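You operate a simulated robot arm through the tools that you are given. There is no shell and no other tool.

Carry out the task below with a simulated robot arm. There is one attempt and no reset: what you move stays moved.

JOB
Put a sticker on the yellow and red apples from the padded tray and pack both in the punnet.
Fine: one sticker each, none wasted, no bruises.

Only the result counts: the job must be done as asked and must still hold three seconds after the hand-in. Knocking over, shifting, dropping, spilling or breaking anything else fails it.

ROBOT AND FRAMES
A 7-joint arm with a two-finger parallel gripper, fixed in place. Base frame: the origin is at the foot of the arm, x ahead of it, y to its left, z up; the work surface is at about z = 786. Units: mm, rad, N and s.
With the tool pointing down near the work surface it reaches from about 220 to 680 mm from the base axis. Its first joint turns from -1.152 to 1.152 rad. Payload 2.4 kg.
The tool frame sits at the grasp point between the pads (the TCP): z along the fingers, y along the line on which they close. The tips reach 30 mm beyond it. The gripper opens to 94 mm. The fingers are 28 mm wide and 10 mm thick; the gripper's body (50 by 96 mm) begins 55 mm behind the TCP.
Orientation is told as [roll, pitch, yaw] about the base's x, y, z axes, in that order, counted from this pose: with the fingers straight down and closing along the base's y, the tool's x points along the base's -x, its y along +y and its z along -z.

CONTROLS
- The arm moves only by the tool apply_moves. Its argument "series" is a list of rows, each an object (a shift or turn left out is 0, a gripper value left out holds the last) with "delta_pos": the shift along the tool's x, y, z in cm, a list of three; "angular": the turn, a rotation vector about the tool's x, y, z in degrees, a list of three. In form: [{"delta_pos": [dx, dy, dz], "angular": [ax, ay, az]}, ...]. A call has 1 to 20 rows; each row shifts and turns the commanded pose from where the row before left it, along the tool's axes as they then stand. "claw" is the opening in per cent of the stroke, from 0 (shut) to 100 (fully open), set as the call begins (left out, the last holds). Rows are played at 5 a second. More than 50 mm and 0.15 rad between two rows, or a gripper value outside its range, and nothing of the call is played. A pose out of reach is approached as far as the arm can. The call stops where the force on the tool passes 40 N (or 10 N more than at its start, if that is more) or the arm is blocked; 0.2 s more then pass. The fingers move at their own pace (about 153 mm/s each) and stop on an object; they squeeze with about 32 N. The grip force told is the motor's: it shows also when the fingers shut on nothing. Time passes only in rows, and 0.2 s behind the last, so rows that do not move let the fingers close. It gives the time, the measured TCP pose, the force on the tool (base axes), the opening and the grip force at its end, in the units of the frame above (readings bear some noise), with the torque about the TCP (base axes, N m) and any sound that the robot's microphone picked up.
- Cameras (640 x 400 px; columns grow to the right, rows downward): "scene" is fixed at [45.2, 482.6, 1439.4]; the picture's right is [-0.68, -0.73, 0.00], its down [-0.44, 0.42, -0.79] and it looks along [0.58, -0.54, -0.61] (base axes); focal length 333 px, centre (320, 200). "wrist" rides on the gripper at [76, 14, -102] in the tool frame; the picture's right is [-0.18, 0.98, 0.00], its down [-0.75, -0.14, -0.64] and it looks along [-0.63, -0.12, 0.77] (tool axes); focal length 243 px, centre (320, 200). There is no depth. A picture from a camera that has moved, and an enlarged one, comes with that camera's place and axes in the base frame and with its lens.
- camera(camera): a new picture of that camera. It takes no simulated time.
- enlarge(camera, box): a new picture of the part [left, top, right, bottom] of that camera's present view, enlarged. It takes no simulated time.
- close_job(): hands the job in; it is judged then, once.

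Places have to be worked out from the pictures, the camera data and where the tool is seen. Open the gripper and draw the arm clear of the work before you hand the job in, unless the task says otherwise.

The tools are called by a JSON object that holds its "api" and its "payload". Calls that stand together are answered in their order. apply_moves: Moves the arm, as the interface text tells. Its arguments: {"type":"object","properties":{"series":{"type":"array","items":{"type":"object","properties":{"delta_pos":{"type":"array","items":{"type":"number"}},"angular":{"type":"array","items":{"type":"number"}}}}},"claw":{"type":"number"}},"required":["series"]} The other tools are called the same way: camera (camera) takes a picture; enlarge (camera, box) takes an enlarged picture of a part of a camera's view; close_job () hands the job in.

At the start:

```text
t: 0.0
position: [429.7, -66.0, 1086.3]
tcp_rot: [0.0, -0.001, 0.001]
force: [0.3, 0.1, -0.4]
wrist_torque: [0.0, -0.05, 0.02]
finger_gap: 94.2
gripper_force: 0.0
```

scene: 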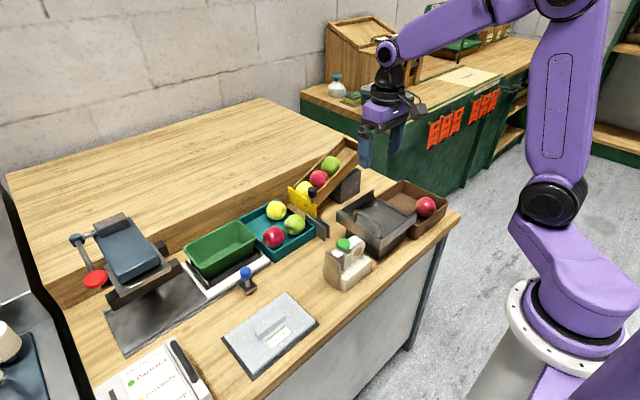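
wrist: 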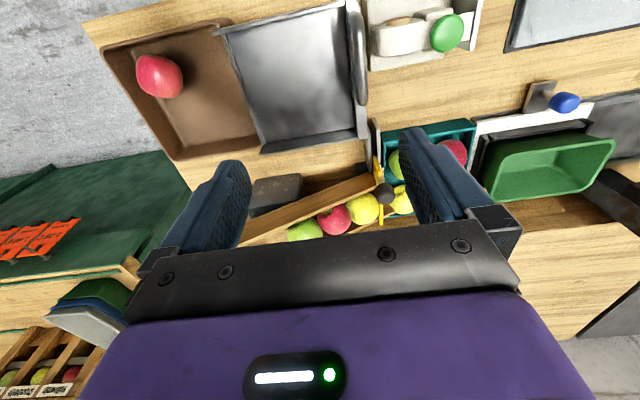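

I'll start by looking closely at the scene with enlarged views before moving anything.

{"api": "enlarge", "payload": {"camera": "scene", "box": [160, 140, 360, 300]}}

{"api": "enlarge", "payload": {"camera": "scene", "box": [300, 140, 480, 300]}}

{"api": "enlarge", "payload": {"camera": "scene", "box": [60, 200, 340, 400]}}

{"api": "enlarge", "payload": {"camera": "wrist", "box": [340, 0, 640, 240]}}

```text
2.50 times, centred on (260, 220) of scene
camera zoom: at [45.2, 482.6, 1439.4], right [-0.68, -0.73, 0.0], down [-0.44, 0.42, -0.79], along [0.58, -0.54, -0.61], focal length 834 px, centre (470, 150)
```

zoom: 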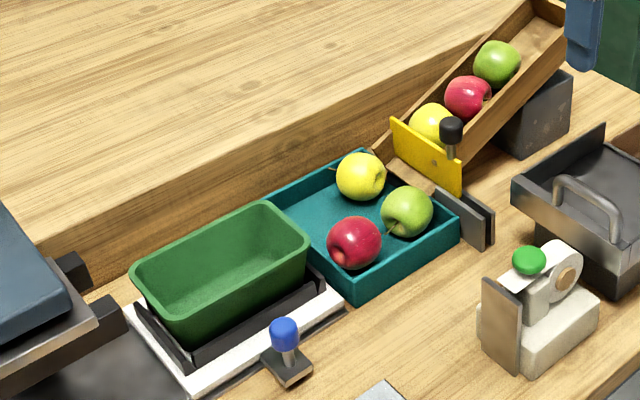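

```text
2.50 times, centred on (390, 220) of scene
camera zoom: at [45.2, 482.6, 1439.4], right [-0.68, -0.73, 0.0], down [-0.44, 0.42, -0.79], along [0.58, -0.54, -0.61], focal length 834 px, centre (145, 150)
```

zoom: 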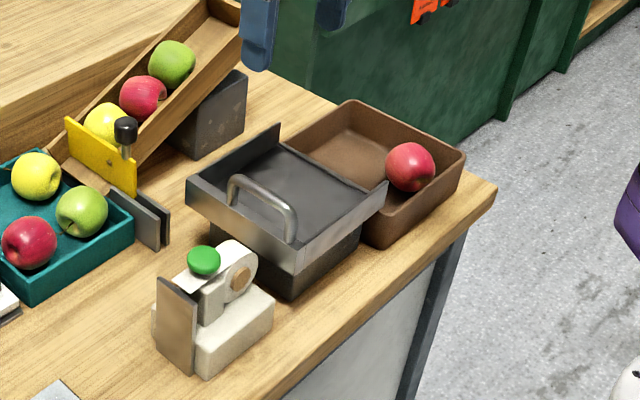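

```text
2.00 times, centred on (200, 300) of scene
camera zoom: at [45.2, 482.6, 1439.4], right [-0.68, -0.73, 0.0], down [-0.44, 0.42, -0.79], along [0.58, -0.54, -0.61], focal length 667 px, centre (560, 0)
```

zoom: 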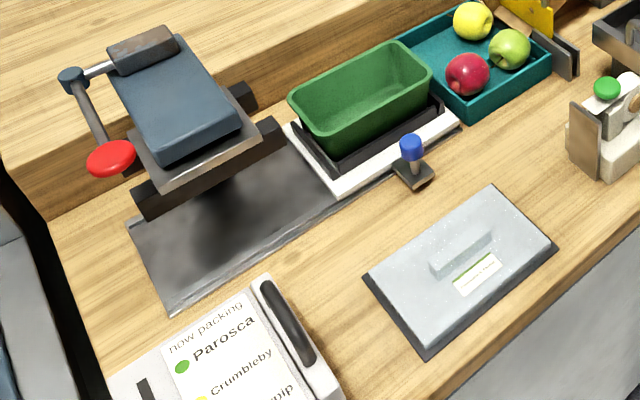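

```text
1.67 times, centred on (490, 120) of wrist
camera zoom: at [354.0, -52.1, 1186.8], right [0.18, 0.98, 0.0], down [0.75, -0.14, 0.64], along [0.63, -0.12, -0.77], focal length 404 px, centre (37, 333)
```

zoom: 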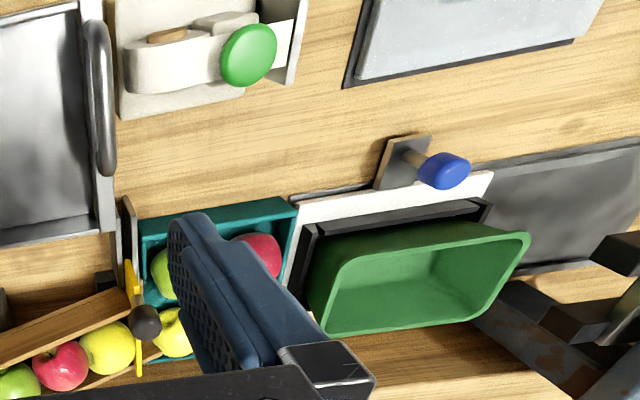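

The labeller, trays and punnet are visible, but I need to understand each device. I'll zoom in further on the labeller, the sign, the lid and the chute.

{"api": "enlarge", "payload": {"camera": "scene", "box": [310, 220, 390, 300]}}

{"api": "enlarge", "payload": {"camera": "scene", "box": [90, 320, 230, 400]}}

{"api": "enlarge", "payload": {"camera": "scene", "box": [220, 290, 320, 380]}}

{"api": "enlarge", "payload": {"camera": "scene", "box": [180, 190, 340, 300]}}

{"api": "enlarge", "payload": {"camera": "wrist", "box": [360, 0, 500, 90]}}

{"api": "enlarge", "payload": {"camera": "scene", "box": [300, 0, 540, 150]}}

```text
5.00 times, centred on (350, 260) of scene
camera zoom: at [45.2, 482.6, 1439.4], right [-0.68, -0.73, 0.0], down [-0.44, 0.42, -0.79], along [0.58, -0.54, -0.61], focal length 1667 px, centre (170, -100)
```

zoom: 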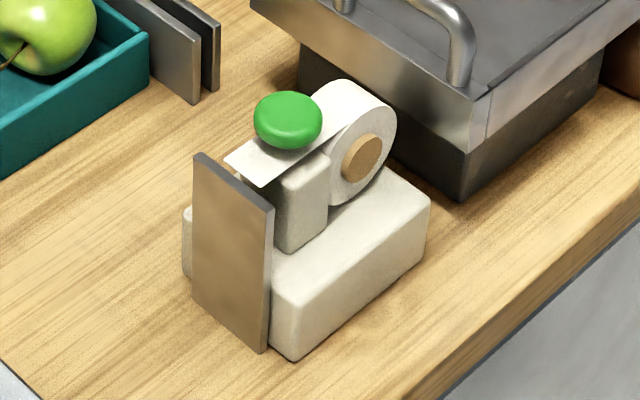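

```text
4.57 times, centred on (160, 360) of scene
camera zoom: at [45.2, 482.6, 1439.4], right [-0.68, -0.73, 0.0], down [-0.44, 0.42, -0.79], along [0.58, -0.54, -0.61], focal length 1524 px, centre (1051, -531)
```

zoom: 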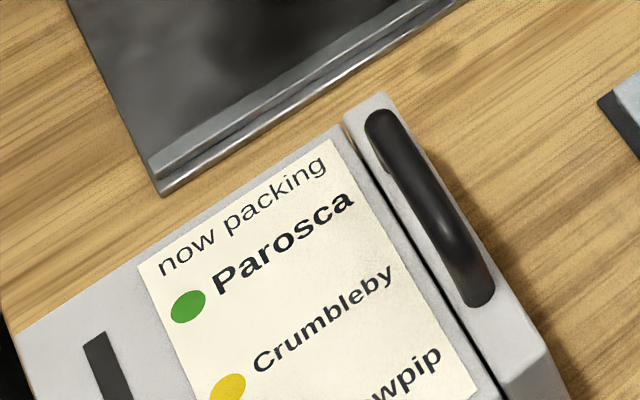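

```text
4.44 times, centred on (270, 335) of scene
camera zoom: at [45.2, 482.6, 1439.4], right [-0.68, -0.73, 0.0], down [-0.44, 0.42, -0.79], along [0.58, -0.54, -0.61], focal length 1482 px, centre (542, -400)
```

zoom: 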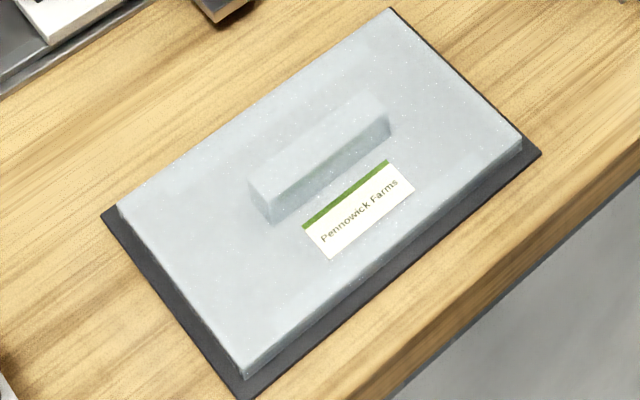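

```text
3.64 times, centred on (260, 245) of scene
camera zoom: at [45.2, 482.6, 1439.4], right [-0.68, -0.73, 0.0], down [-0.44, 0.42, -0.79], along [0.58, -0.54, -0.61], focal length 1212 px, centre (538, 36)
```

zoom: 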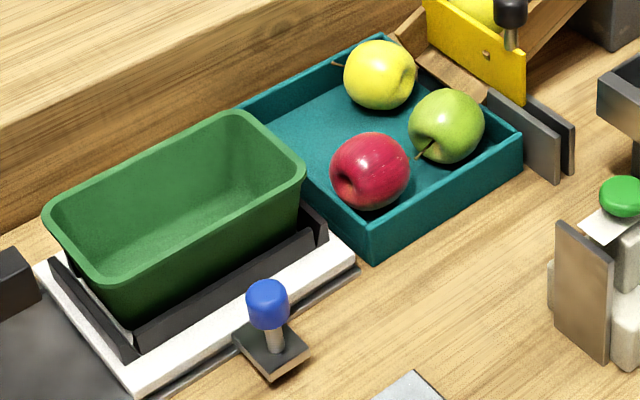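

```text
4.44 times, centred on (430, 45) of wrist
camera zoom: at [354.0, -52.1, 1186.8], right [0.18, 0.98, 0.0], down [0.75, -0.14, 0.64], along [0.63, -0.12, -0.77], focal length 1078 px, centre (-169, 889)
```

zoom: 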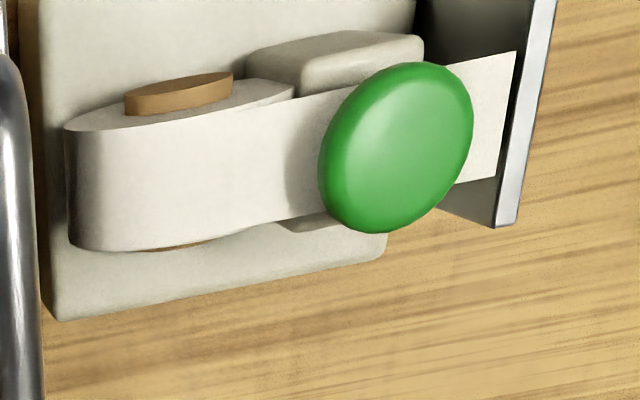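

```text
2.67 times, centred on (420, 75) of scene
camera zoom: at [45.2, 482.6, 1439.4], right [-0.68, -0.73, 0.0], down [-0.44, 0.42, -0.79], along [0.58, -0.54, -0.61], focal length 889 px, centre (53, 533)
```

zoom: 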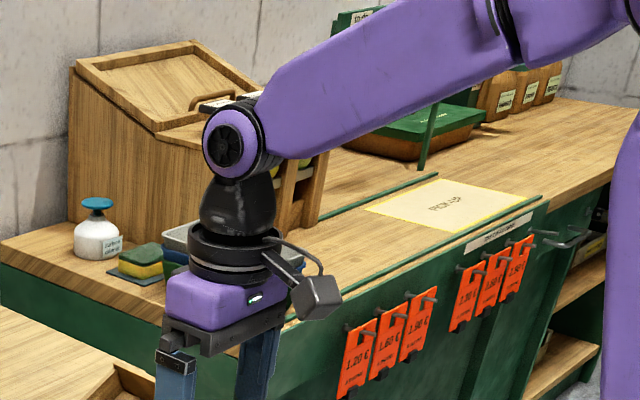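

The labeller is a tape dispenser with a green dome and a metal plate; I estimate it at about (400, 75). I'll move the wrist camera high and close, well clear of everything, to see it better.

{"api": "apply_moves", "payload": {"series": [{"delta_pos": [2.6, 2.52, 1.72]}, {"delta_pos": [2.6, 2.52, 1.72]}, {"delta_pos": [2.6, 2.52, 1.72]}, {"delta_pos": [2.6, 2.52, 1.72]}, {"delta_pos": [2.6, 2.52, 1.72]}, {}], "claw": 100}}

{"api": "camera", "payload": {"camera": "wrist"}}

{"api": "camera", "payload": {"camera": "scene"}}

```text
t: 1.4
position: [296.6, 62.2, 1001.7]
tcp_rot: [-0.001, 0.0, -0.001]
force: [-0.4, 0.4, -0.6]
wrist_torque: [-0.01, 0.01, 0.02]
finger_gap: 93.9
gripper_force: 0.0
```

```text
taken
camera wrist: at [221.7, 76.9, 1102.3], right [0.19, 0.98, 0.0], down [0.75, -0.14, 0.64], along [0.63, -0.12, -0.77], focal length 243 px, centre (320, 200)
```

wrist: 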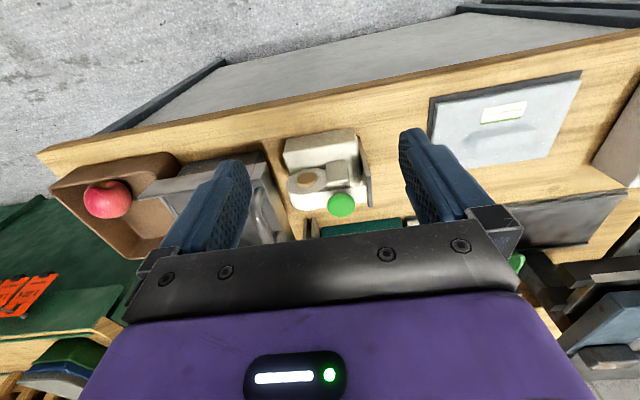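

```text
taken
```

scene: 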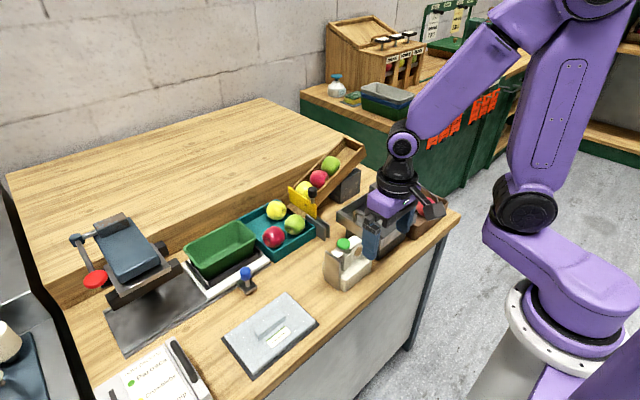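

{"api": "enlarge", "payload": {"camera": "wrist", "box": [260, 110, 400, 240]}}

{"api": "enlarge", "payload": {"camera": "scene", "box": [310, 0, 530, 130]}}

```text
3.08 times, centred on (330, 175) of wrist
camera zoom: at [221.7, 76.9, 1102.3], right [0.19, 0.98, 0.0], down [0.75, -0.14, 0.64], along [0.63, -0.12, -0.77], focal length 746 px, centre (289, 277)
```

zoom: 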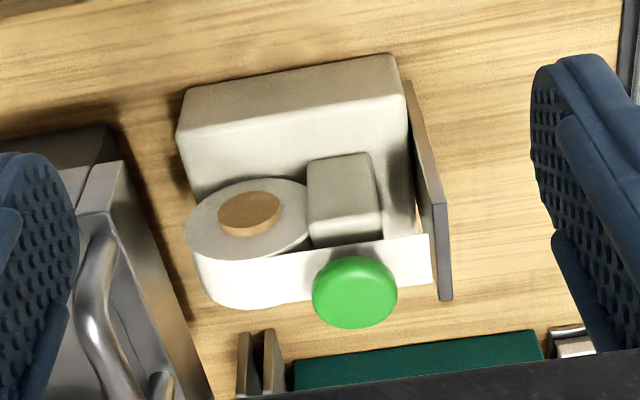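

```text
2.91 times, centred on (420, 65) of scene
camera zoom: at [45.2, 482.6, 1439.4], right [-0.68, -0.73, 0.0], down [-0.44, 0.42, -0.79], along [0.58, -0.54, -0.61], focal length 970 px, centre (29, 593)
```

zoom: 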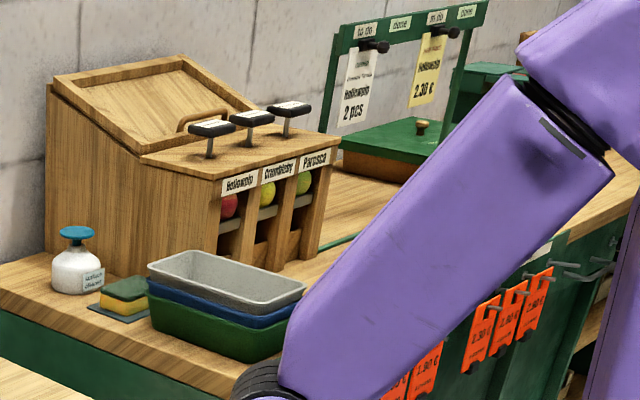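

The labeller dome is around (413, 66, 885). Next I'll hover over the tray and punnet to get apple positions.

{"api": "apply_moves", "payload": {"series": [{"delta_pos": [-3.66, 0.56, -0.96]}, {"delta_pos": [-3.66, 0.56, -0.96]}, {"delta_pos": [-3.66, 0.56, -0.96]}, {"delta_pos": [-3.66, 0.56, -0.96]}, {"delta_pos": [-3.66, 0.56, -0.96]}, {}]}}

{"api": "camera", "payload": {"camera": "wrist"}}

{"api": "enlarge", "payload": {"camera": "wrist", "box": [220, 80, 440, 260]}}

```text
t: 2.8
position: [482.6, 89.8, 1050.0]
tcp_rot: [0.0, 0.001, 0.001]
force: [-1.2, 0.6, -0.6]
wrist_torque: [0.02, -0.01, 0.01]
finger_gap: 94.0
gripper_force: 0.1
```

```text
taken
camera wrist: at [406.7, 104.2, 1150.4], right [0.18, 0.98, 0.0], down [0.75, -0.14, 0.64], along [0.63, -0.12, -0.77], focal length 243 px, centre (320, 200)
```

wrist: 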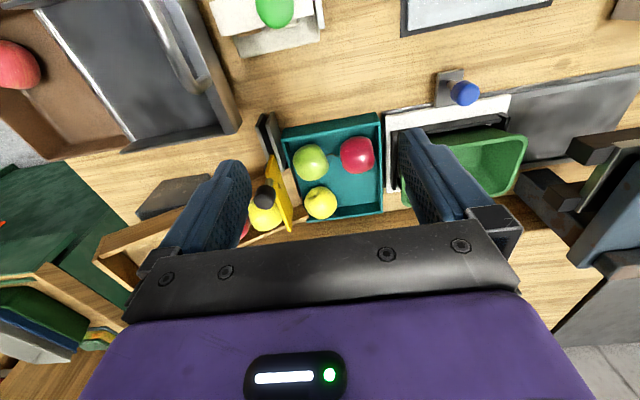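

```text
2.22 times, centred on (330, 170) of wrist
camera zoom: at [406.7, 104.2, 1150.4], right [0.18, 0.98, 0.0], down [0.75, -0.14, 0.64], along [0.63, -0.12, -0.77], focal length 539 px, centre (298, 267)
```

zoom: 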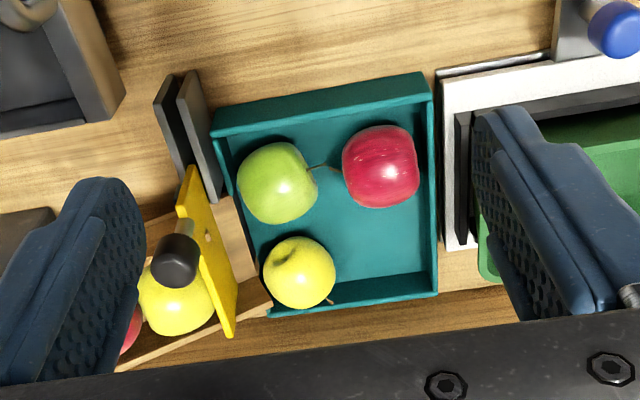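

Red is about (602, 126), green about (600, 54), and yellow about (686, 55), near the reach limit. Next I'll turn the wrist 90° so the camera looks along -y at the front of the labeller, to see how its plate and tape tongue work.

{"api": "apply_moves", "payload": {"series": [{"angular": [0, 0, 8.182]}, {"angular": [0, 0, 8.182]}, {"angular": [0, 0, 8.182]}, {"angular": [0, 0, 8.182]}, {"angular": [0, 0, 8.182]}, {"angular": [0, 0, 8.182]}, {"angular": [0, 0, 8.182]}, {"angular": [0, 0, 8.182]}, {"angular": [0, 0, 8.182]}, {"angular": [0, 0, 8.182]}, {"angular": [0, 0, 8.18]}, {"delta_pos": [2.25, -1.425, 3.25]}, {"delta_pos": [2.25, -1.425, 3.25]}, {"delta_pos": [2.25, -1.425, 3.25]}, {"delta_pos": [2.25, -1.425, 3.25]}, {}]}}

{"api": "camera", "payload": {"camera": "wrist"}}

{"api": "enlarge", "payload": {"camera": "wrist", "box": [240, 120, 400, 250]}}

```text
t: 6.2
position: [423.9, 176.0, 916.3]
tcp_rot: [0.0, 0.0, -1.572]
force: [0.5, 0.6, 0.4]
wrist_torque: [0.01, 0.01, -0.01]
finger_gap: 93.9
gripper_force: 0.1
```

```text
taken
camera wrist: at [439.2, 252.3, 1016.8], right [0.98, -0.18, 0.0], down [-0.14, -0.75, 0.64], along [-0.12, -0.63, -0.77], focal length 243 px, centre (320, 200)
```

wrist: 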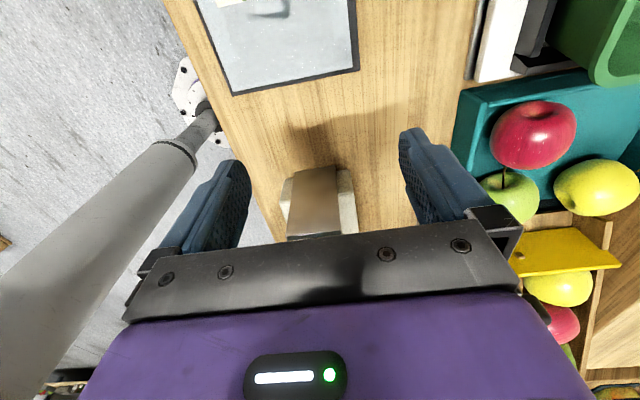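

```text
3.08 times, centred on (320, 185) of wrist
camera zoom: at [439.2, 252.3, 1016.8], right [0.98, -0.18, 0.0], down [-0.14, -0.75, 0.64], along [-0.12, -0.63, -0.77], focal length 746 px, centre (320, 246)
```

zoom: 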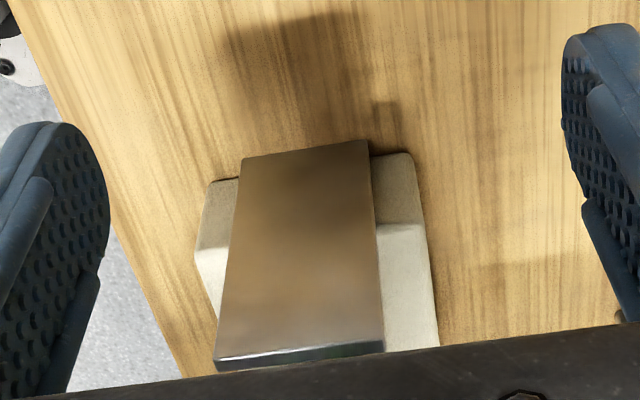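

The plate looks plain and stands slightly off the base. I'll zoom in harder to look for a hinge, rods or a gap.

{"api": "enlarge", "payload": {"camera": "scene", "box": [322, 232, 378, 267]}}

{"api": "enlarge", "payload": {"camera": "scene", "box": [320, 260, 376, 295]}}

{"api": "enlarge", "payload": {"camera": "scene", "box": [225, 255, 270, 300]}}

{"api": "enlarge", "payload": {"camera": "scene", "box": [60, 200, 220, 310]}}

{"api": "enlarge", "payload": {"camera": "wrist", "box": [460, 0, 640, 130]}}

{"api": "enlarge", "payload": {"camera": "wrist", "box": [440, 90, 640, 300]}}

```text
11.43 times, centred on (350, 250) of scene
camera zoom: at [45.2, 482.6, 1439.4], right [-0.68, -0.73, 0.0], down [-0.44, 0.42, -0.79], along [0.58, -0.54, -0.61], focal length 3811 px, centre (-23, -366)
```

zoom: 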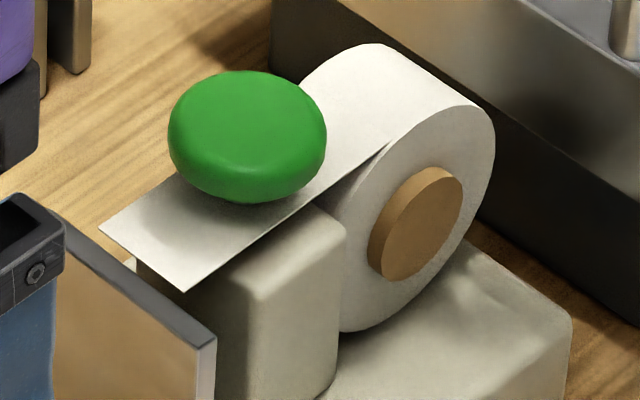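

```text
11.43 times, centred on (348, 278) of scene
camera zoom: at [45.2, 482.6, 1439.4], right [-0.68, -0.73, 0.0], down [-0.44, 0.42, -0.79], along [0.58, -0.54, -0.61], focal length 3811 px, centre (0, -686)
```

zoom: 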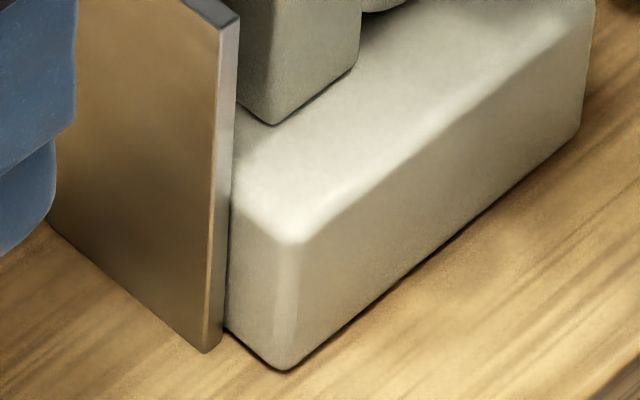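

```text
8.89 times, centred on (248, 278) of scene
camera zoom: at [45.2, 482.6, 1439.4], right [-0.68, -0.73, 0.0], down [-0.44, 0.42, -0.79], along [0.58, -0.54, -0.61], focal length 2964 px, centre (964, -489)
```

zoom: 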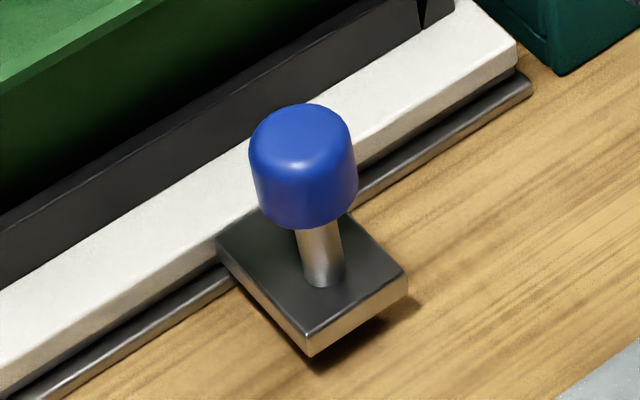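

```text
3.64 times, centred on (140, 255) of scene
camera zoom: at [45.2, 482.6, 1439.4], right [-0.68, -0.73, 0.0], down [-0.44, 0.42, -0.79], along [0.58, -0.54, -0.61], focal length 1212 px, centre (974, 0)
```

zoom: 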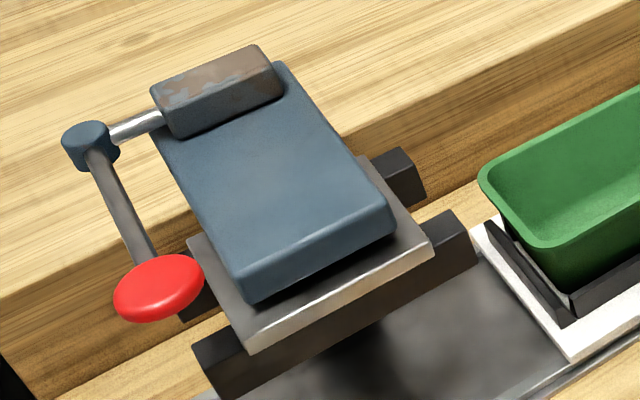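

```text
3.08 times, centred on (550, 65) of wrist
camera zoom: at [439.2, 252.3, 1016.8], right [0.98, -0.18, 0.0], down [-0.14, -0.75, 0.64], along [-0.12, -0.63, -0.77], focal length 746 px, centre (-388, 615)
```

zoom: 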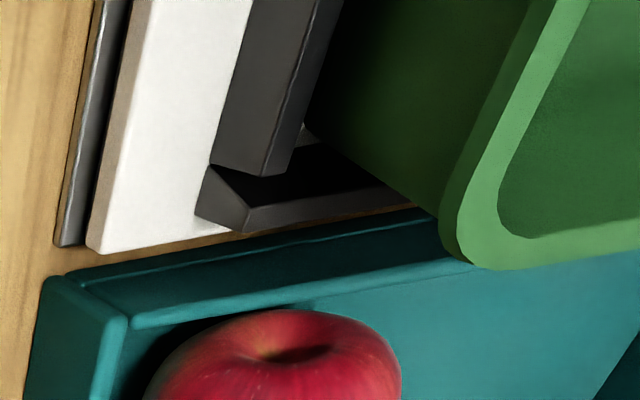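

```text
1.90 times, centred on (540, 195) of wrist
camera zoom: at [439.2, 252.3, 1016.8], right [0.98, -0.18, 0.0], down [-0.14, -0.75, 0.64], along [-0.12, -0.63, -0.77], focal length 462 px, centre (-99, 210)
```

zoom: 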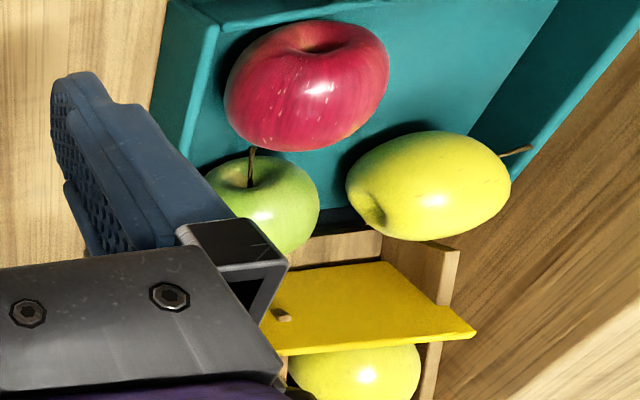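

The plate spans x 384–430 at y≈109 with its top near z 884, and the dome is at about (407, 68, 890). Now I'll hover over the red apple with the fingers closing along x to locate it precisely.

{"api": "apply_moves", "payload": {"series": [{"delta_pos": [0, 0, -3.0]}, {"delta_pos": [-1.0, 3.52, -0.6]}, {"delta_pos": [-1.0, 3.52, -0.6]}, {"delta_pos": [-1.0, 3.52, 0]}, {"delta_pos": [-1.0, 3.52, 0]}, {"delta_pos": [-1.0, 3.52, 0]}, {}]}}

{"api": "camera", "payload": {"camera": "wrist"}}

{"api": "enlarge", "payload": {"camera": "wrist", "box": [240, 100, 400, 240]}}

{"api": "camera", "payload": {"camera": "scene"}}

```text
t: 7.8
position: [601.7, 126.0, 958.4]
tcp_rot: [0.0, -0.001, -1.569]
force: [0.8, 0.7, -0.6]
wrist_torque: [0.0, -0.02, 0.03]
finger_gap: 93.8
gripper_force: 0.1
```

```text
taken
camera wrist: at [615.9, 202.6, 1060.2], right [0.98, -0.18, 0.0], down [-0.14, -0.75, 0.64], along [-0.12, -0.63, -0.77], focal length 243 px, centre (320, 200)
```

wrist: 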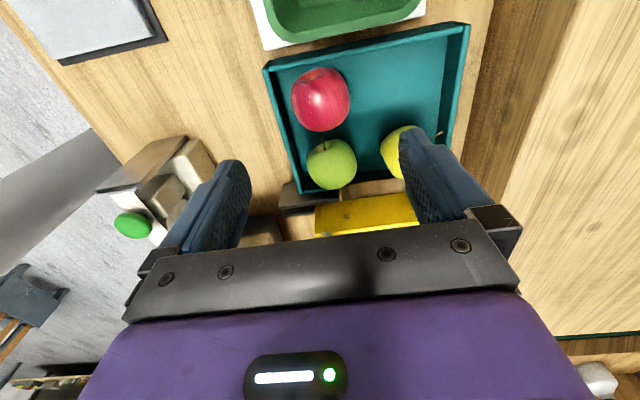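

```text
2.86 times, centred on (320, 170) of wrist
camera zoom: at [615.9, 202.6, 1060.2], right [0.98, -0.18, 0.0], down [-0.14, -0.75, 0.64], along [-0.12, -0.63, -0.77], focal length 693 px, centre (320, 286)
```

zoom: 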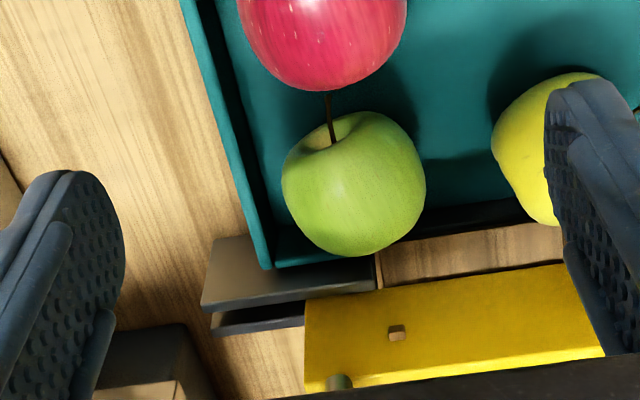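

```text
taken
```

scene: 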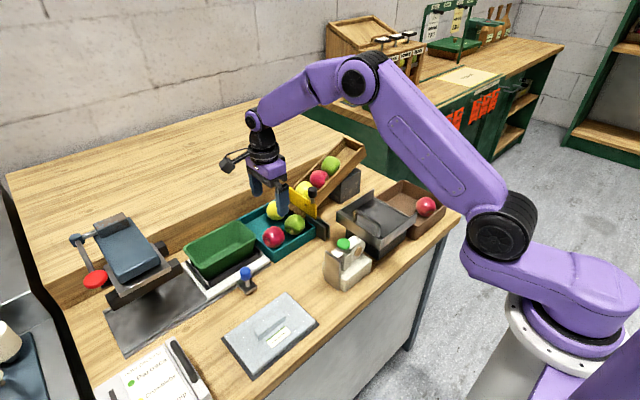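

Red sits at about (603, 127), the tray rim is at about z 812 and the inner wall near x≈561. I'll descend partway with the gripper narrowed to about 66 mm and check clearances.

{"api": "apply_moves", "payload": {"series": [{"delta_pos": [-0.1, 0.15, 2.4]}, {"delta_pos": [0, 0, 2.4]}, {}, {}], "claw": 70}}

{"api": "camera", "payload": {"camera": "wrist"}}

{"api": "enlarge", "payload": {"camera": "wrist", "box": [230, 40, 430, 180]}}

{"api": "enlarge", "payload": {"camera": "scene", "box": [230, 190, 330, 260]}}

```text
t: 8.8
position: [601.7, 125.4, 910.7]
tcp_rot: [0.001, -0.001, -1.571]
force: [0.5, -0.1, -0.7]
wrist_torque: [0.02, 0.03, 0.0]
finger_gap: 65.9
gripper_force: 0.0
```

```text
taken
camera wrist: at [616.0, 200.8, 1011.7], right [0.98, -0.18, 0.0], down [-0.14, -0.75, 0.64], along [-0.12, -0.63, -0.77], focal length 243 px, centre (320, 200)
```

wrist: 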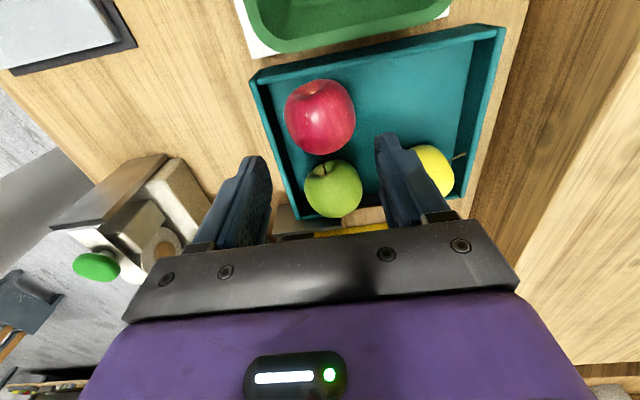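

```text
2.86 times, centred on (330, 110) of wrist
camera zoom: at [616.0, 200.8, 1011.7], right [0.98, -0.18, 0.0], down [-0.14, -0.75, 0.64], along [-0.12, -0.63, -0.77], focal length 693 px, centre (291, 457)
```

zoom: 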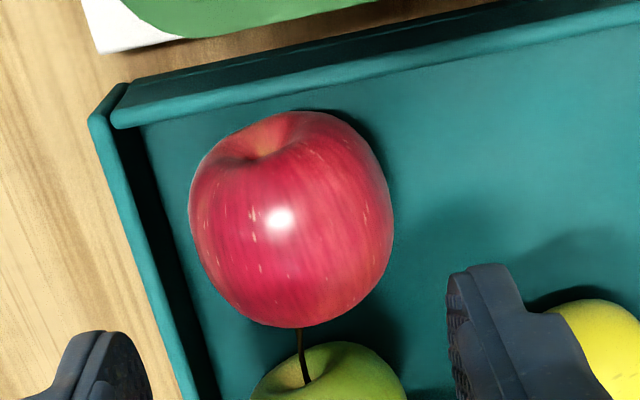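

```text
5.71 times, centred on (280, 225) of scene
camera zoom: at [45.2, 482.6, 1439.4], right [-0.68, -0.73, 0.0], down [-0.44, 0.42, -0.79], along [0.58, -0.54, -0.61], focal length 1905 px, centre (549, 57)
```

zoom: 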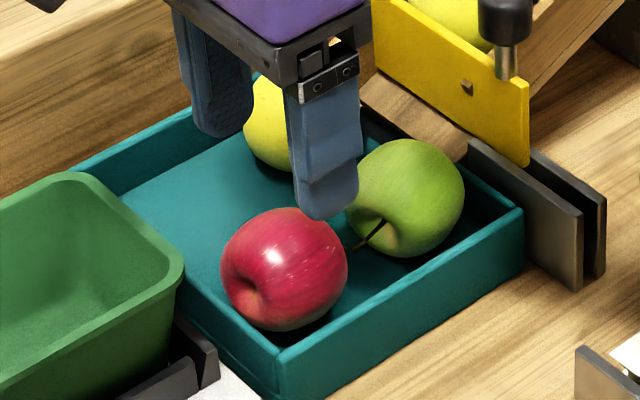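

The apple is about 57 mm across, with roughly 14 mm between it and the inner rim at x≈559.5. I'll narrow to about 63 mm, shift slightly, and descend to just above rim level for a check.

{"api": "apply_moves", "payload": {"series": [{"delta_pos": [0.28, 0.1, 1.5]}, {"delta_pos": [0, 0, 1.5]}, {"delta_pos": [0, 0, 1.5]}, {"delta_pos": [0, 0, 1.3]}, {}, {}], "claw": 67}}

{"api": "camera", "payload": {"camera": "wrist"}}

{"api": "enlarge", "payload": {"camera": "wrist", "box": [220, 80, 420, 240]}}

{"api": "enlarge", "payload": {"camera": "scene", "box": [240, 200, 320, 256]}}

```text
t: 10.2
position: [604.0, 128.5, 851.2]
tcp_rot: [0.0, 0.0, -1.569]
force: [0.0, 0.0, 0.3]
wrist_torque: [-0.02, -0.04, 0.01]
finger_gap: 63.0
gripper_force: 0.0
```

```text
taken
camera wrist: at [619.0, 204.8, 954.0], right [0.98, -0.18, 0.0], down [-0.14, -0.75, 0.64], along [-0.12, -0.63, -0.77], focal length 243 px, centre (320, 200)
```

wrist: 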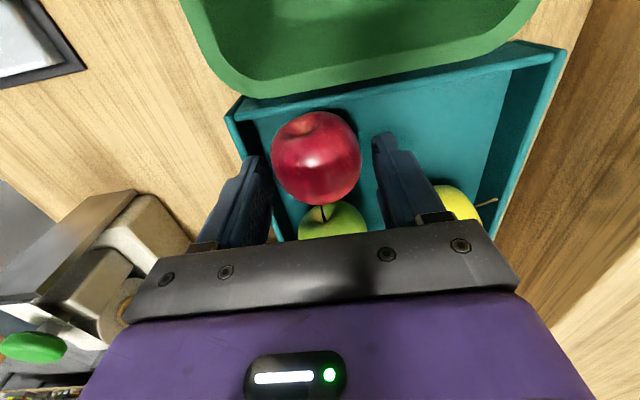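

```text
2.50 times, centred on (320, 160) of wrist
camera zoom: at [619.0, 204.8, 954.0], right [0.98, -0.18, 0.0], down [-0.14, -0.75, 0.64], along [-0.12, -0.63, -0.77], focal length 606 px, centre (320, 300)
```

zoom: 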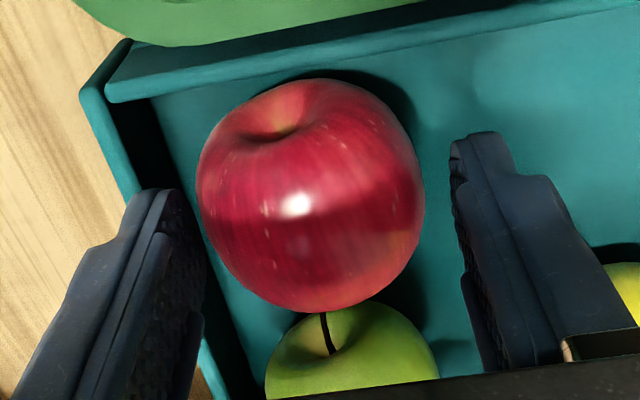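

```text
7.14 times, centred on (280, 228) of scene
camera zoom: at [45.2, 482.6, 1439.4], right [-0.68, -0.73, 0.0], down [-0.44, 0.42, -0.79], along [0.58, -0.54, -0.61], focal length 2382 px, centre (606, 0)
```

zoom: 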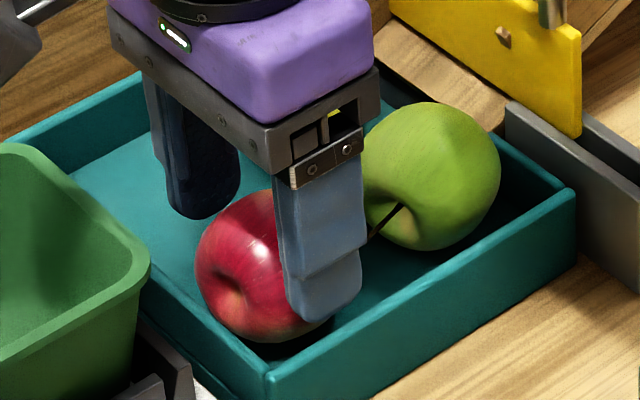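

Near finger and apple clear each other by about 1–2 mm, and so does the rim. I'll narrow a bit more, shift 1 mm toward -x, and go down so that the tips sit just below the rim at about z 808.

{"api": "apply_moves", "payload": {"series": [{"delta_pos": [0, -0.1, 0]}, {"delta_pos": [0, 0, 0.5]}, {"delta_pos": [0, 0, 0.5]}, {"delta_pos": [0, 0, 0.4]}, {}, {}], "claw": 65}}

{"api": "enlarge", "payload": {"camera": "wrist", "box": [220, 80, 420, 240]}}

{"api": "enlarge", "payload": {"camera": "scene", "box": [240, 200, 320, 256]}}

```text
t: 11.6
position: [603.3, 129.7, 838.9]
tcp_rot: [0.0, 0.0, -1.571]
force: [0.5, 0.6, -0.1]
wrist_torque: [-0.01, 0.01, -0.04]
finger_gap: 61.1
gripper_force: 0.0
```

```text
2.50 times, centred on (320, 160) of wrist
camera zoom: at [617.9, 205.5, 940.7], right [0.98, -0.18, 0.0], down [-0.14, -0.75, 0.64], along [-0.12, -0.63, -0.77], focal length 606 px, centre (320, 300)
```

zoom: 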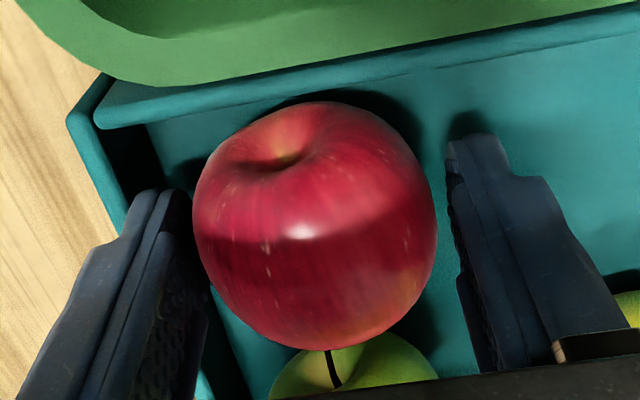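

```text
7.14 times, centred on (280, 228) of scene
camera zoom: at [45.2, 482.6, 1439.4], right [-0.68, -0.73, 0.0], down [-0.44, 0.42, -0.79], along [0.58, -0.54, -0.61], focal length 2382 px, centre (606, 0)
```

zoom: 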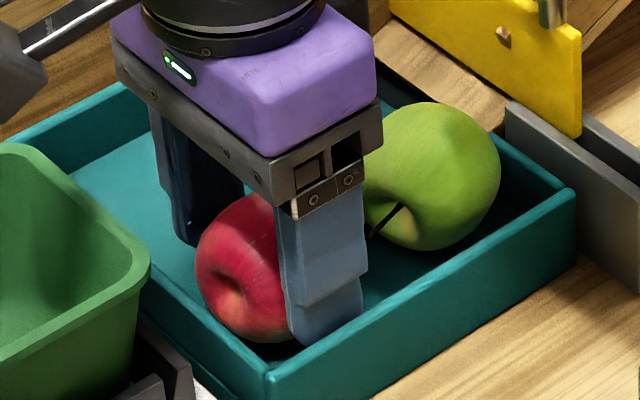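

Fingers straddle the apple with the near finger inside the rim. I'll centre about 2.5 mm in -y and then close gradually, watching grip force.

{"api": "apply_moves", "payload": {"series": [{"delta_pos": [-0.25, 0, 0]}, {}], "claw": 65}}

{"api": "apply_moves", "payload": {"series": [{}, {}], "claw": 60}}

```text
t: 12.2
position: [603.4, 126.7, 839.2]
tcp_rot: [0.0, -0.001, -1.569]
force: [-0.5, 0.2, 0.7]
wrist_torque: [-0.02, 0.02, 0.02]
finger_gap: 61.0
gripper_force: 0.1
```

```text
t: 12.8
position: [604.0, 127.7, 839.6]
tcp_rot: [0.0, -0.001, -1.571]
force: [0.4, 0.4, -0.2]
wrist_torque: [0.01, 0.01, 0.0]
finger_gap: 56.6
gripper_force: 0.4
```

Gap is 56.6 with almost no grip force, so the apple isn't gripped yet. I'll close a little further.

{"api": "apply_moves", "payload": {"series": [{}, {}], "claw": 57}}

{"api": "enlarge", "payload": {"camera": "wrist", "box": [220, 80, 420, 240]}}

```text
t: 13.4
position: [603.2, 127.4, 838.8]
tcp_rot: [0.0, 0.0, -1.571]
force: [-0.2, 0.0, 0.4]
wrist_torque: [0.0, 0.02, 0.01]
finger_gap: 55.1
gripper_force: 31.8
```

```text
2.50 times, centred on (320, 160) of wrist
camera zoom: at [617.9, 203.3, 940.5], right [0.98, -0.18, 0.0], down [-0.14, -0.75, 0.64], along [-0.12, -0.63, -0.77], focal length 606 px, centre (320, 300)
```

zoom: 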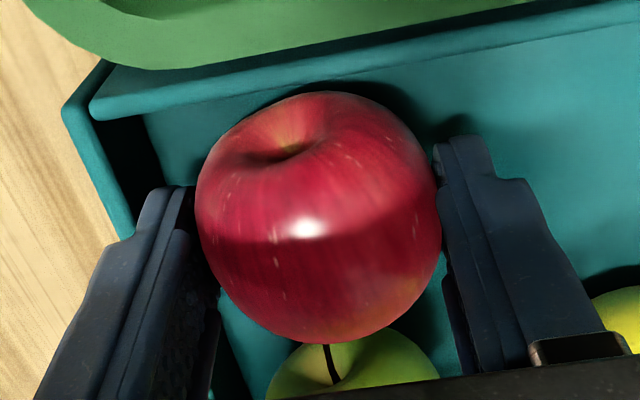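

The gripper reads 31.8 N at 55.1 mm, so the apple is held. Lifting it straight up slowly, then I'll check the hold.

{"api": "apply_moves", "payload": {"series": [{"delta_pos": [0, 0, -0.5]}, {"delta_pos": [0, 0, -1.0]}, {"delta_pos": [0, 0, -1.5]}, {"delta_pos": [0, 0, -2.0]}, {"delta_pos": [0, 0, -2.0]}, {"delta_pos": [0, 0, -2.0]}, {"delta_pos": [0, 0, -1.0]}, {}], "claw": 57}}

{"api": "camera", "payload": {"camera": "wrist"}}

{"api": "camera", "payload": {"camera": "scene"}}

```text
t: 15.2
position: [602.7, 126.8, 939.7]
tcp_rot: [0.001, 0.001, -1.572]
force: [0.3, 0.2, -1.4]
wrist_torque: [0.0, -0.03, 0.01]
finger_gap: 54.9
gripper_force: 32.2
```

```text
taken
camera wrist: at [617.6, 202.9, 1041.2], right [0.98, -0.18, 0.0], down [-0.14, -0.75, 0.64], along [-0.12, -0.63, -0.77], focal length 243 px, centre (320, 200)
```

wrist: 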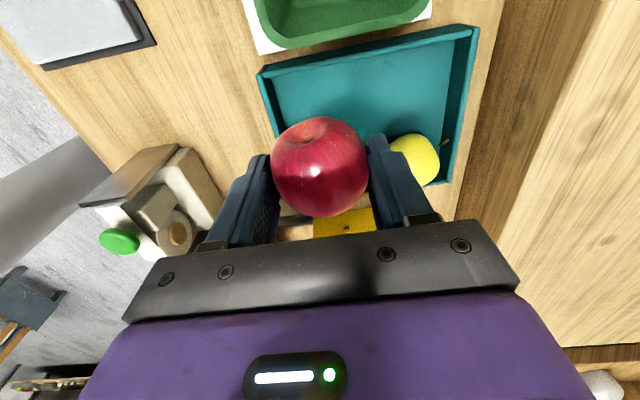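

```text
taken
```

scene: 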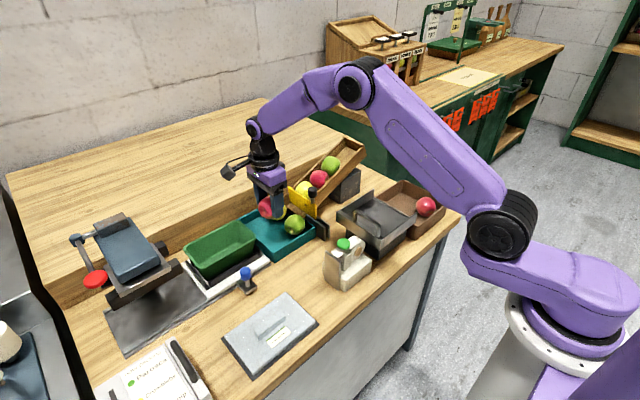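

Red is securely held. I'll carry it to a standoff in front of the labeller plate at about (407, 180) and lower it to mid-plate height.

{"api": "apply_moves", "payload": {"series": [{"delta_pos": [0.53, -1.96, 0]}, {"delta_pos": [1.06, -3.92, 0]}, {"delta_pos": [1.06, -3.92, 0]}, {"delta_pos": [1.06, -3.92, 0]}, {"delta_pos": [1.06, -3.92, 0]}, {"delta_pos": [0.53, -1.96, 0]}, {}, {"delta_pos": [0, 0, 2.0]}, {"delta_pos": [0, 0, 2.0]}, {"delta_pos": [0, 0, 2.0]}, {"delta_pos": [0, 0, 1.5]}, {}], "claw": 57}}

{"api": "camera", "payload": {"camera": "wrist"}}

{"api": "enlarge", "payload": {"camera": "scene", "box": [280, 220, 400, 300]}}

```text
t: 17.8
position: [408.0, 179.5, 864.1]
tcp_rot: [-0.001, 0.001, -1.57]
force: [0.3, 0.3, -0.3]
wrist_torque: [0.02, 0.02, 0.01]
finger_gap: 54.8
gripper_force: 32.1
```

```text
taken
camera wrist: at [422.0, 255.4, 966.4], right [0.98, -0.18, 0.0], down [-0.14, -0.75, 0.64], along [-0.12, -0.63, -0.77], focal length 243 px, centre (320, 200)
```

wrist: 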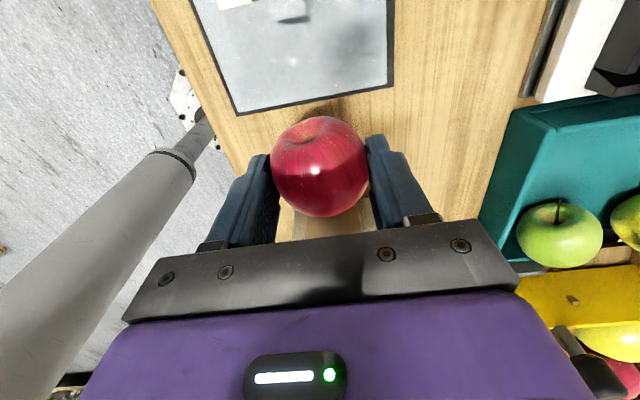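

```text
5.00 times, centred on (340, 260) of scene
camera zoom: at [45.2, 482.6, 1439.4], right [-0.68, -0.73, 0.0], down [-0.44, 0.42, -0.79], along [0.58, -0.54, -0.61], focal length 1667 px, centre (220, -100)
```

zoom: 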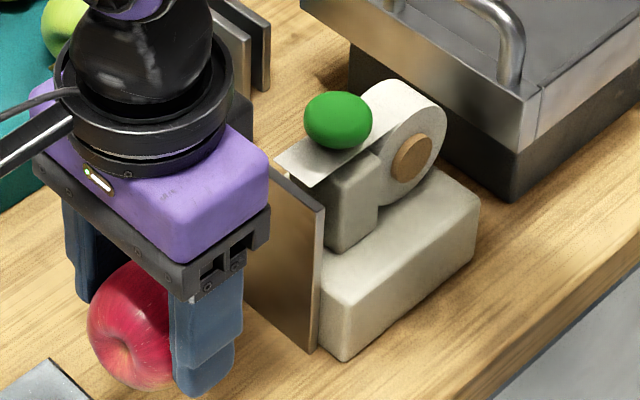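

Apple is in front of the plate. Approaching in -y: coarse to about y 145, then in 1–2 mm steps watching the y force.

{"api": "apply_moves", "payload": {"series": [{"delta_pos": [-1.0, 0, 0]}, {"delta_pos": [-1.0, 0, 0]}, {"delta_pos": [-0.8, 0, 0]}, {"delta_pos": [-0.5, 0, 0]}, {}], "claw": 57}}

{"api": "apply_moves", "payload": {"series": [{"delta_pos": [-0.2, 0, 0]}, {}]}}

{"api": "apply_moves", "payload": {"series": [{"delta_pos": [-0.2, 0, 0]}, {}]}}

{"api": "apply_moves", "payload": {"series": [{"delta_pos": [-0.1, 0, 0]}, {}]}}

{"api": "enlarge", "payload": {"camera": "scene", "box": [300, 225, 380, 295]}}

```text
t: 19.0
position: [407.5, 146.9, 865.4]
tcp_rot: [0.0, -0.001, -1.572]
force: [0.8, 0.2, -0.7]
wrist_torque: [-0.02, 0.0, 0.0]
finger_gap: 54.7
gripper_force: 31.9
```

```text
t: 19.6
position: [407.3, 145.1, 865.5]
tcp_rot: [0.0, 0.001, -1.57]
force: [1.3, 0.0, -0.8]
wrist_torque: [0.02, 0.01, -0.01]
finger_gap: 54.9
gripper_force: 32.0
```

```text
t: 20.2
position: [408.2, 143.2, 864.3]
tcp_rot: [-0.001, -0.002, -1.572]
force: [-0.5, -0.1, -0.8]
wrist_torque: [-0.02, 0.0, -0.01]
finger_gap: 54.3
gripper_force: 31.5
```

```text
t: 20.8
position: [407.7, 140.9, 863.9]
tcp_rot: [0.0, -0.001, -1.57]
force: [-0.4, -0.2, -1.2]
wrist_torque: [0.01, 0.01, 0.03]
finger_gap: 54.7
gripper_force: 31.8
```

```text
5.71 times, centred on (340, 260) of scene
camera zoom: at [45.2, 482.6, 1439.4], right [-0.68, -0.73, 0.0], down [-0.44, 0.42, -0.79], along [0.58, -0.54, -0.61], focal length 1905 px, centre (206, -143)
```

zoom: 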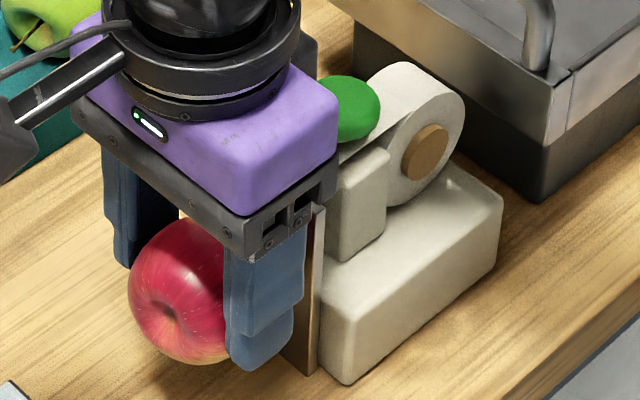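

No contact yet. Continuing in 1 mm steps.

{"api": "apply_moves", "payload": {"series": [{"delta_pos": [-0.1, 0, 0]}, {"delta_pos": [-0.1, 0, 0]}, {}]}}

{"api": "apply_moves", "payload": {"series": [{"delta_pos": [-0.1, 0, 0]}, {}]}}

{"api": "apply_moves", "payload": {"series": [{"delta_pos": [-0.1, 0, 0]}, {}]}}

```text
t: 21.6
position: [408.3, 140.5, 864.6]
tcp_rot: [0.0, 0.001, -1.571]
force: [-0.8, 0.0, -1.2]
wrist_torque: [-0.01, -0.01, -0.01]
finger_gap: 54.7
gripper_force: 31.6
```

```text
t: 22.2
position: [406.8, 139.6, 864.5]
tcp_rot: [0.001, 0.0, -1.571]
force: [0.1, -0.4, -0.8]
wrist_torque: [0.04, 0.0, -0.02]
finger_gap: 54.4
gripper_force: 32.2
```

```text
t: 22.8
position: [407.9, 139.8, 864.8]
tcp_rot: [0.0, 0.0, -1.571]
force: [0.0, -0.5, -0.4]
wrist_torque: [0.0, 0.02, -0.03]
finger_gap: 54.7
gripper_force: 32.3
```

Still no contact force; apple face should be very near the plate. Continuing 1 mm at a time.

{"api": "apply_moves", "payload": {"series": [{"delta_pos": [-0.1, 0, 0]}, {}]}}

{"api": "apply_moves", "payload": {"series": [{"delta_pos": [-0.1, 0, 0]}, {}]}}

{"api": "enlarge", "payload": {"camera": "scene", "box": [320, 240, 360, 290]}}

```text
t: 23.4
position: [408.2, 136.6, 865.0]
tcp_rot: [0.0, 0.0, -1.57]
force: [0.9, -0.5, -1.3]
wrist_torque: [-0.02, -0.04, -0.02]
finger_gap: 54.8
gripper_force: 1.3
```

```text
t: 24.0
position: [408.0, 136.9, 864.3]
tcp_rot: [0.0, 0.0, -1.572]
force: [-0.8, 0.0, -1.2]
wrist_torque: [0.02, 0.01, 0.01]
finger_gap: 54.8
gripper_force: 0.9
```

```text
8.00 times, centred on (340, 265) of scene
camera zoom: at [45.2, 482.6, 1439.4], right [-0.68, -0.73, 0.0], down [-0.44, 0.42, -0.79], along [0.58, -0.54, -0.61], focal length 2668 px, centre (160, -320)
```

zoom: 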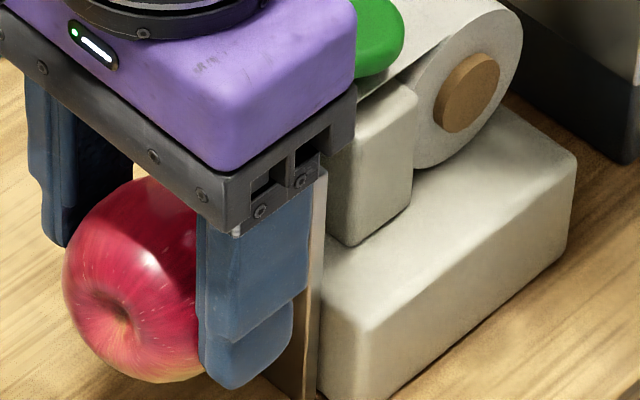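

The grip force reading fell from 32 to about 1 N while the gap stayed 54.8, so the hold may be weakening. I'll re-command a tighter opening immediately while stationary.

{"api": "apply_moves", "payload": {"series": [{}], "claw": 50}}

{"api": "enlarge", "payload": {"camera": "wrist", "box": [220, 80, 420, 240]}}

```text
t: 24.4
position: [407.1, 136.5, 864.7]
tcp_rot: [0.0, -0.001, -1.571]
force: [0.5, -0.3, -0.8]
wrist_torque: [-0.01, -0.04, -0.01]
finger_gap: 54.3
gripper_force: 32.3
```

```text
2.50 times, centred on (320, 160) of wrist
camera zoom: at [422.3, 212.9, 965.6], right [0.98, -0.18, 0.0], down [-0.14, -0.75, 0.64], along [-0.12, -0.63, -0.77], focal length 606 px, centre (320, 300)
```

zoom: 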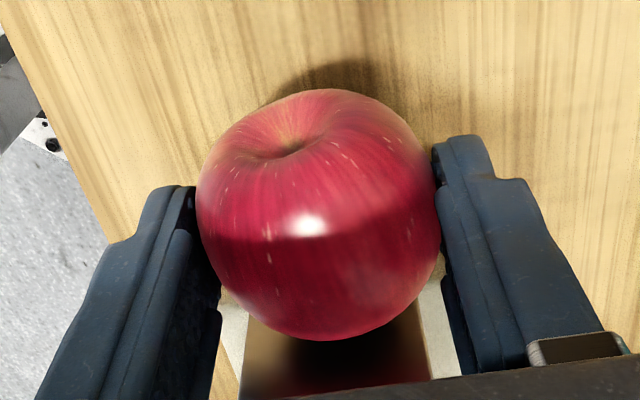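

Grip is back to 32 N with the apple unmoved, since the earlier setpoint was just marginal. Continuing the slow approach to the plate.

{"api": "apply_moves", "payload": {"series": [{"delta_pos": [-0.1, 0, 0]}, {}], "claw": 50}}

{"api": "apply_moves", "payload": {"series": [{"delta_pos": [-0.1, 0, 0]}, {}]}}

{"api": "apply_moves", "payload": {"series": [{"delta_pos": [-0.1, 0, 0]}, {}]}}

```text
t: 25.0
position: [407.7, 136.2, 864.6]
tcp_rot: [-0.001, 0.001, -1.572]
force: [-0.9, 0.4, -0.5]
wrist_torque: [0.01, 0.0, -0.02]
finger_gap: 54.3
gripper_force: 32.0
```

```text
t: 25.6
position: [407.1, 135.3, 866.0]
tcp_rot: [0.0, 0.0, -1.569]
force: [0.3, 0.8, -1.6]
wrist_torque: [0.02, -0.02, 0.01]
finger_gap: 54.5
gripper_force: 31.8
```

```text
t: 26.2
position: [406.7, 134.3, 863.8]
tcp_rot: [0.0, -0.002, -1.571]
force: [-0.7, 0.6, -0.5]
wrist_torque: [0.01, -0.01, 0.01]
finger_gap: 54.1
gripper_force: 32.1
```

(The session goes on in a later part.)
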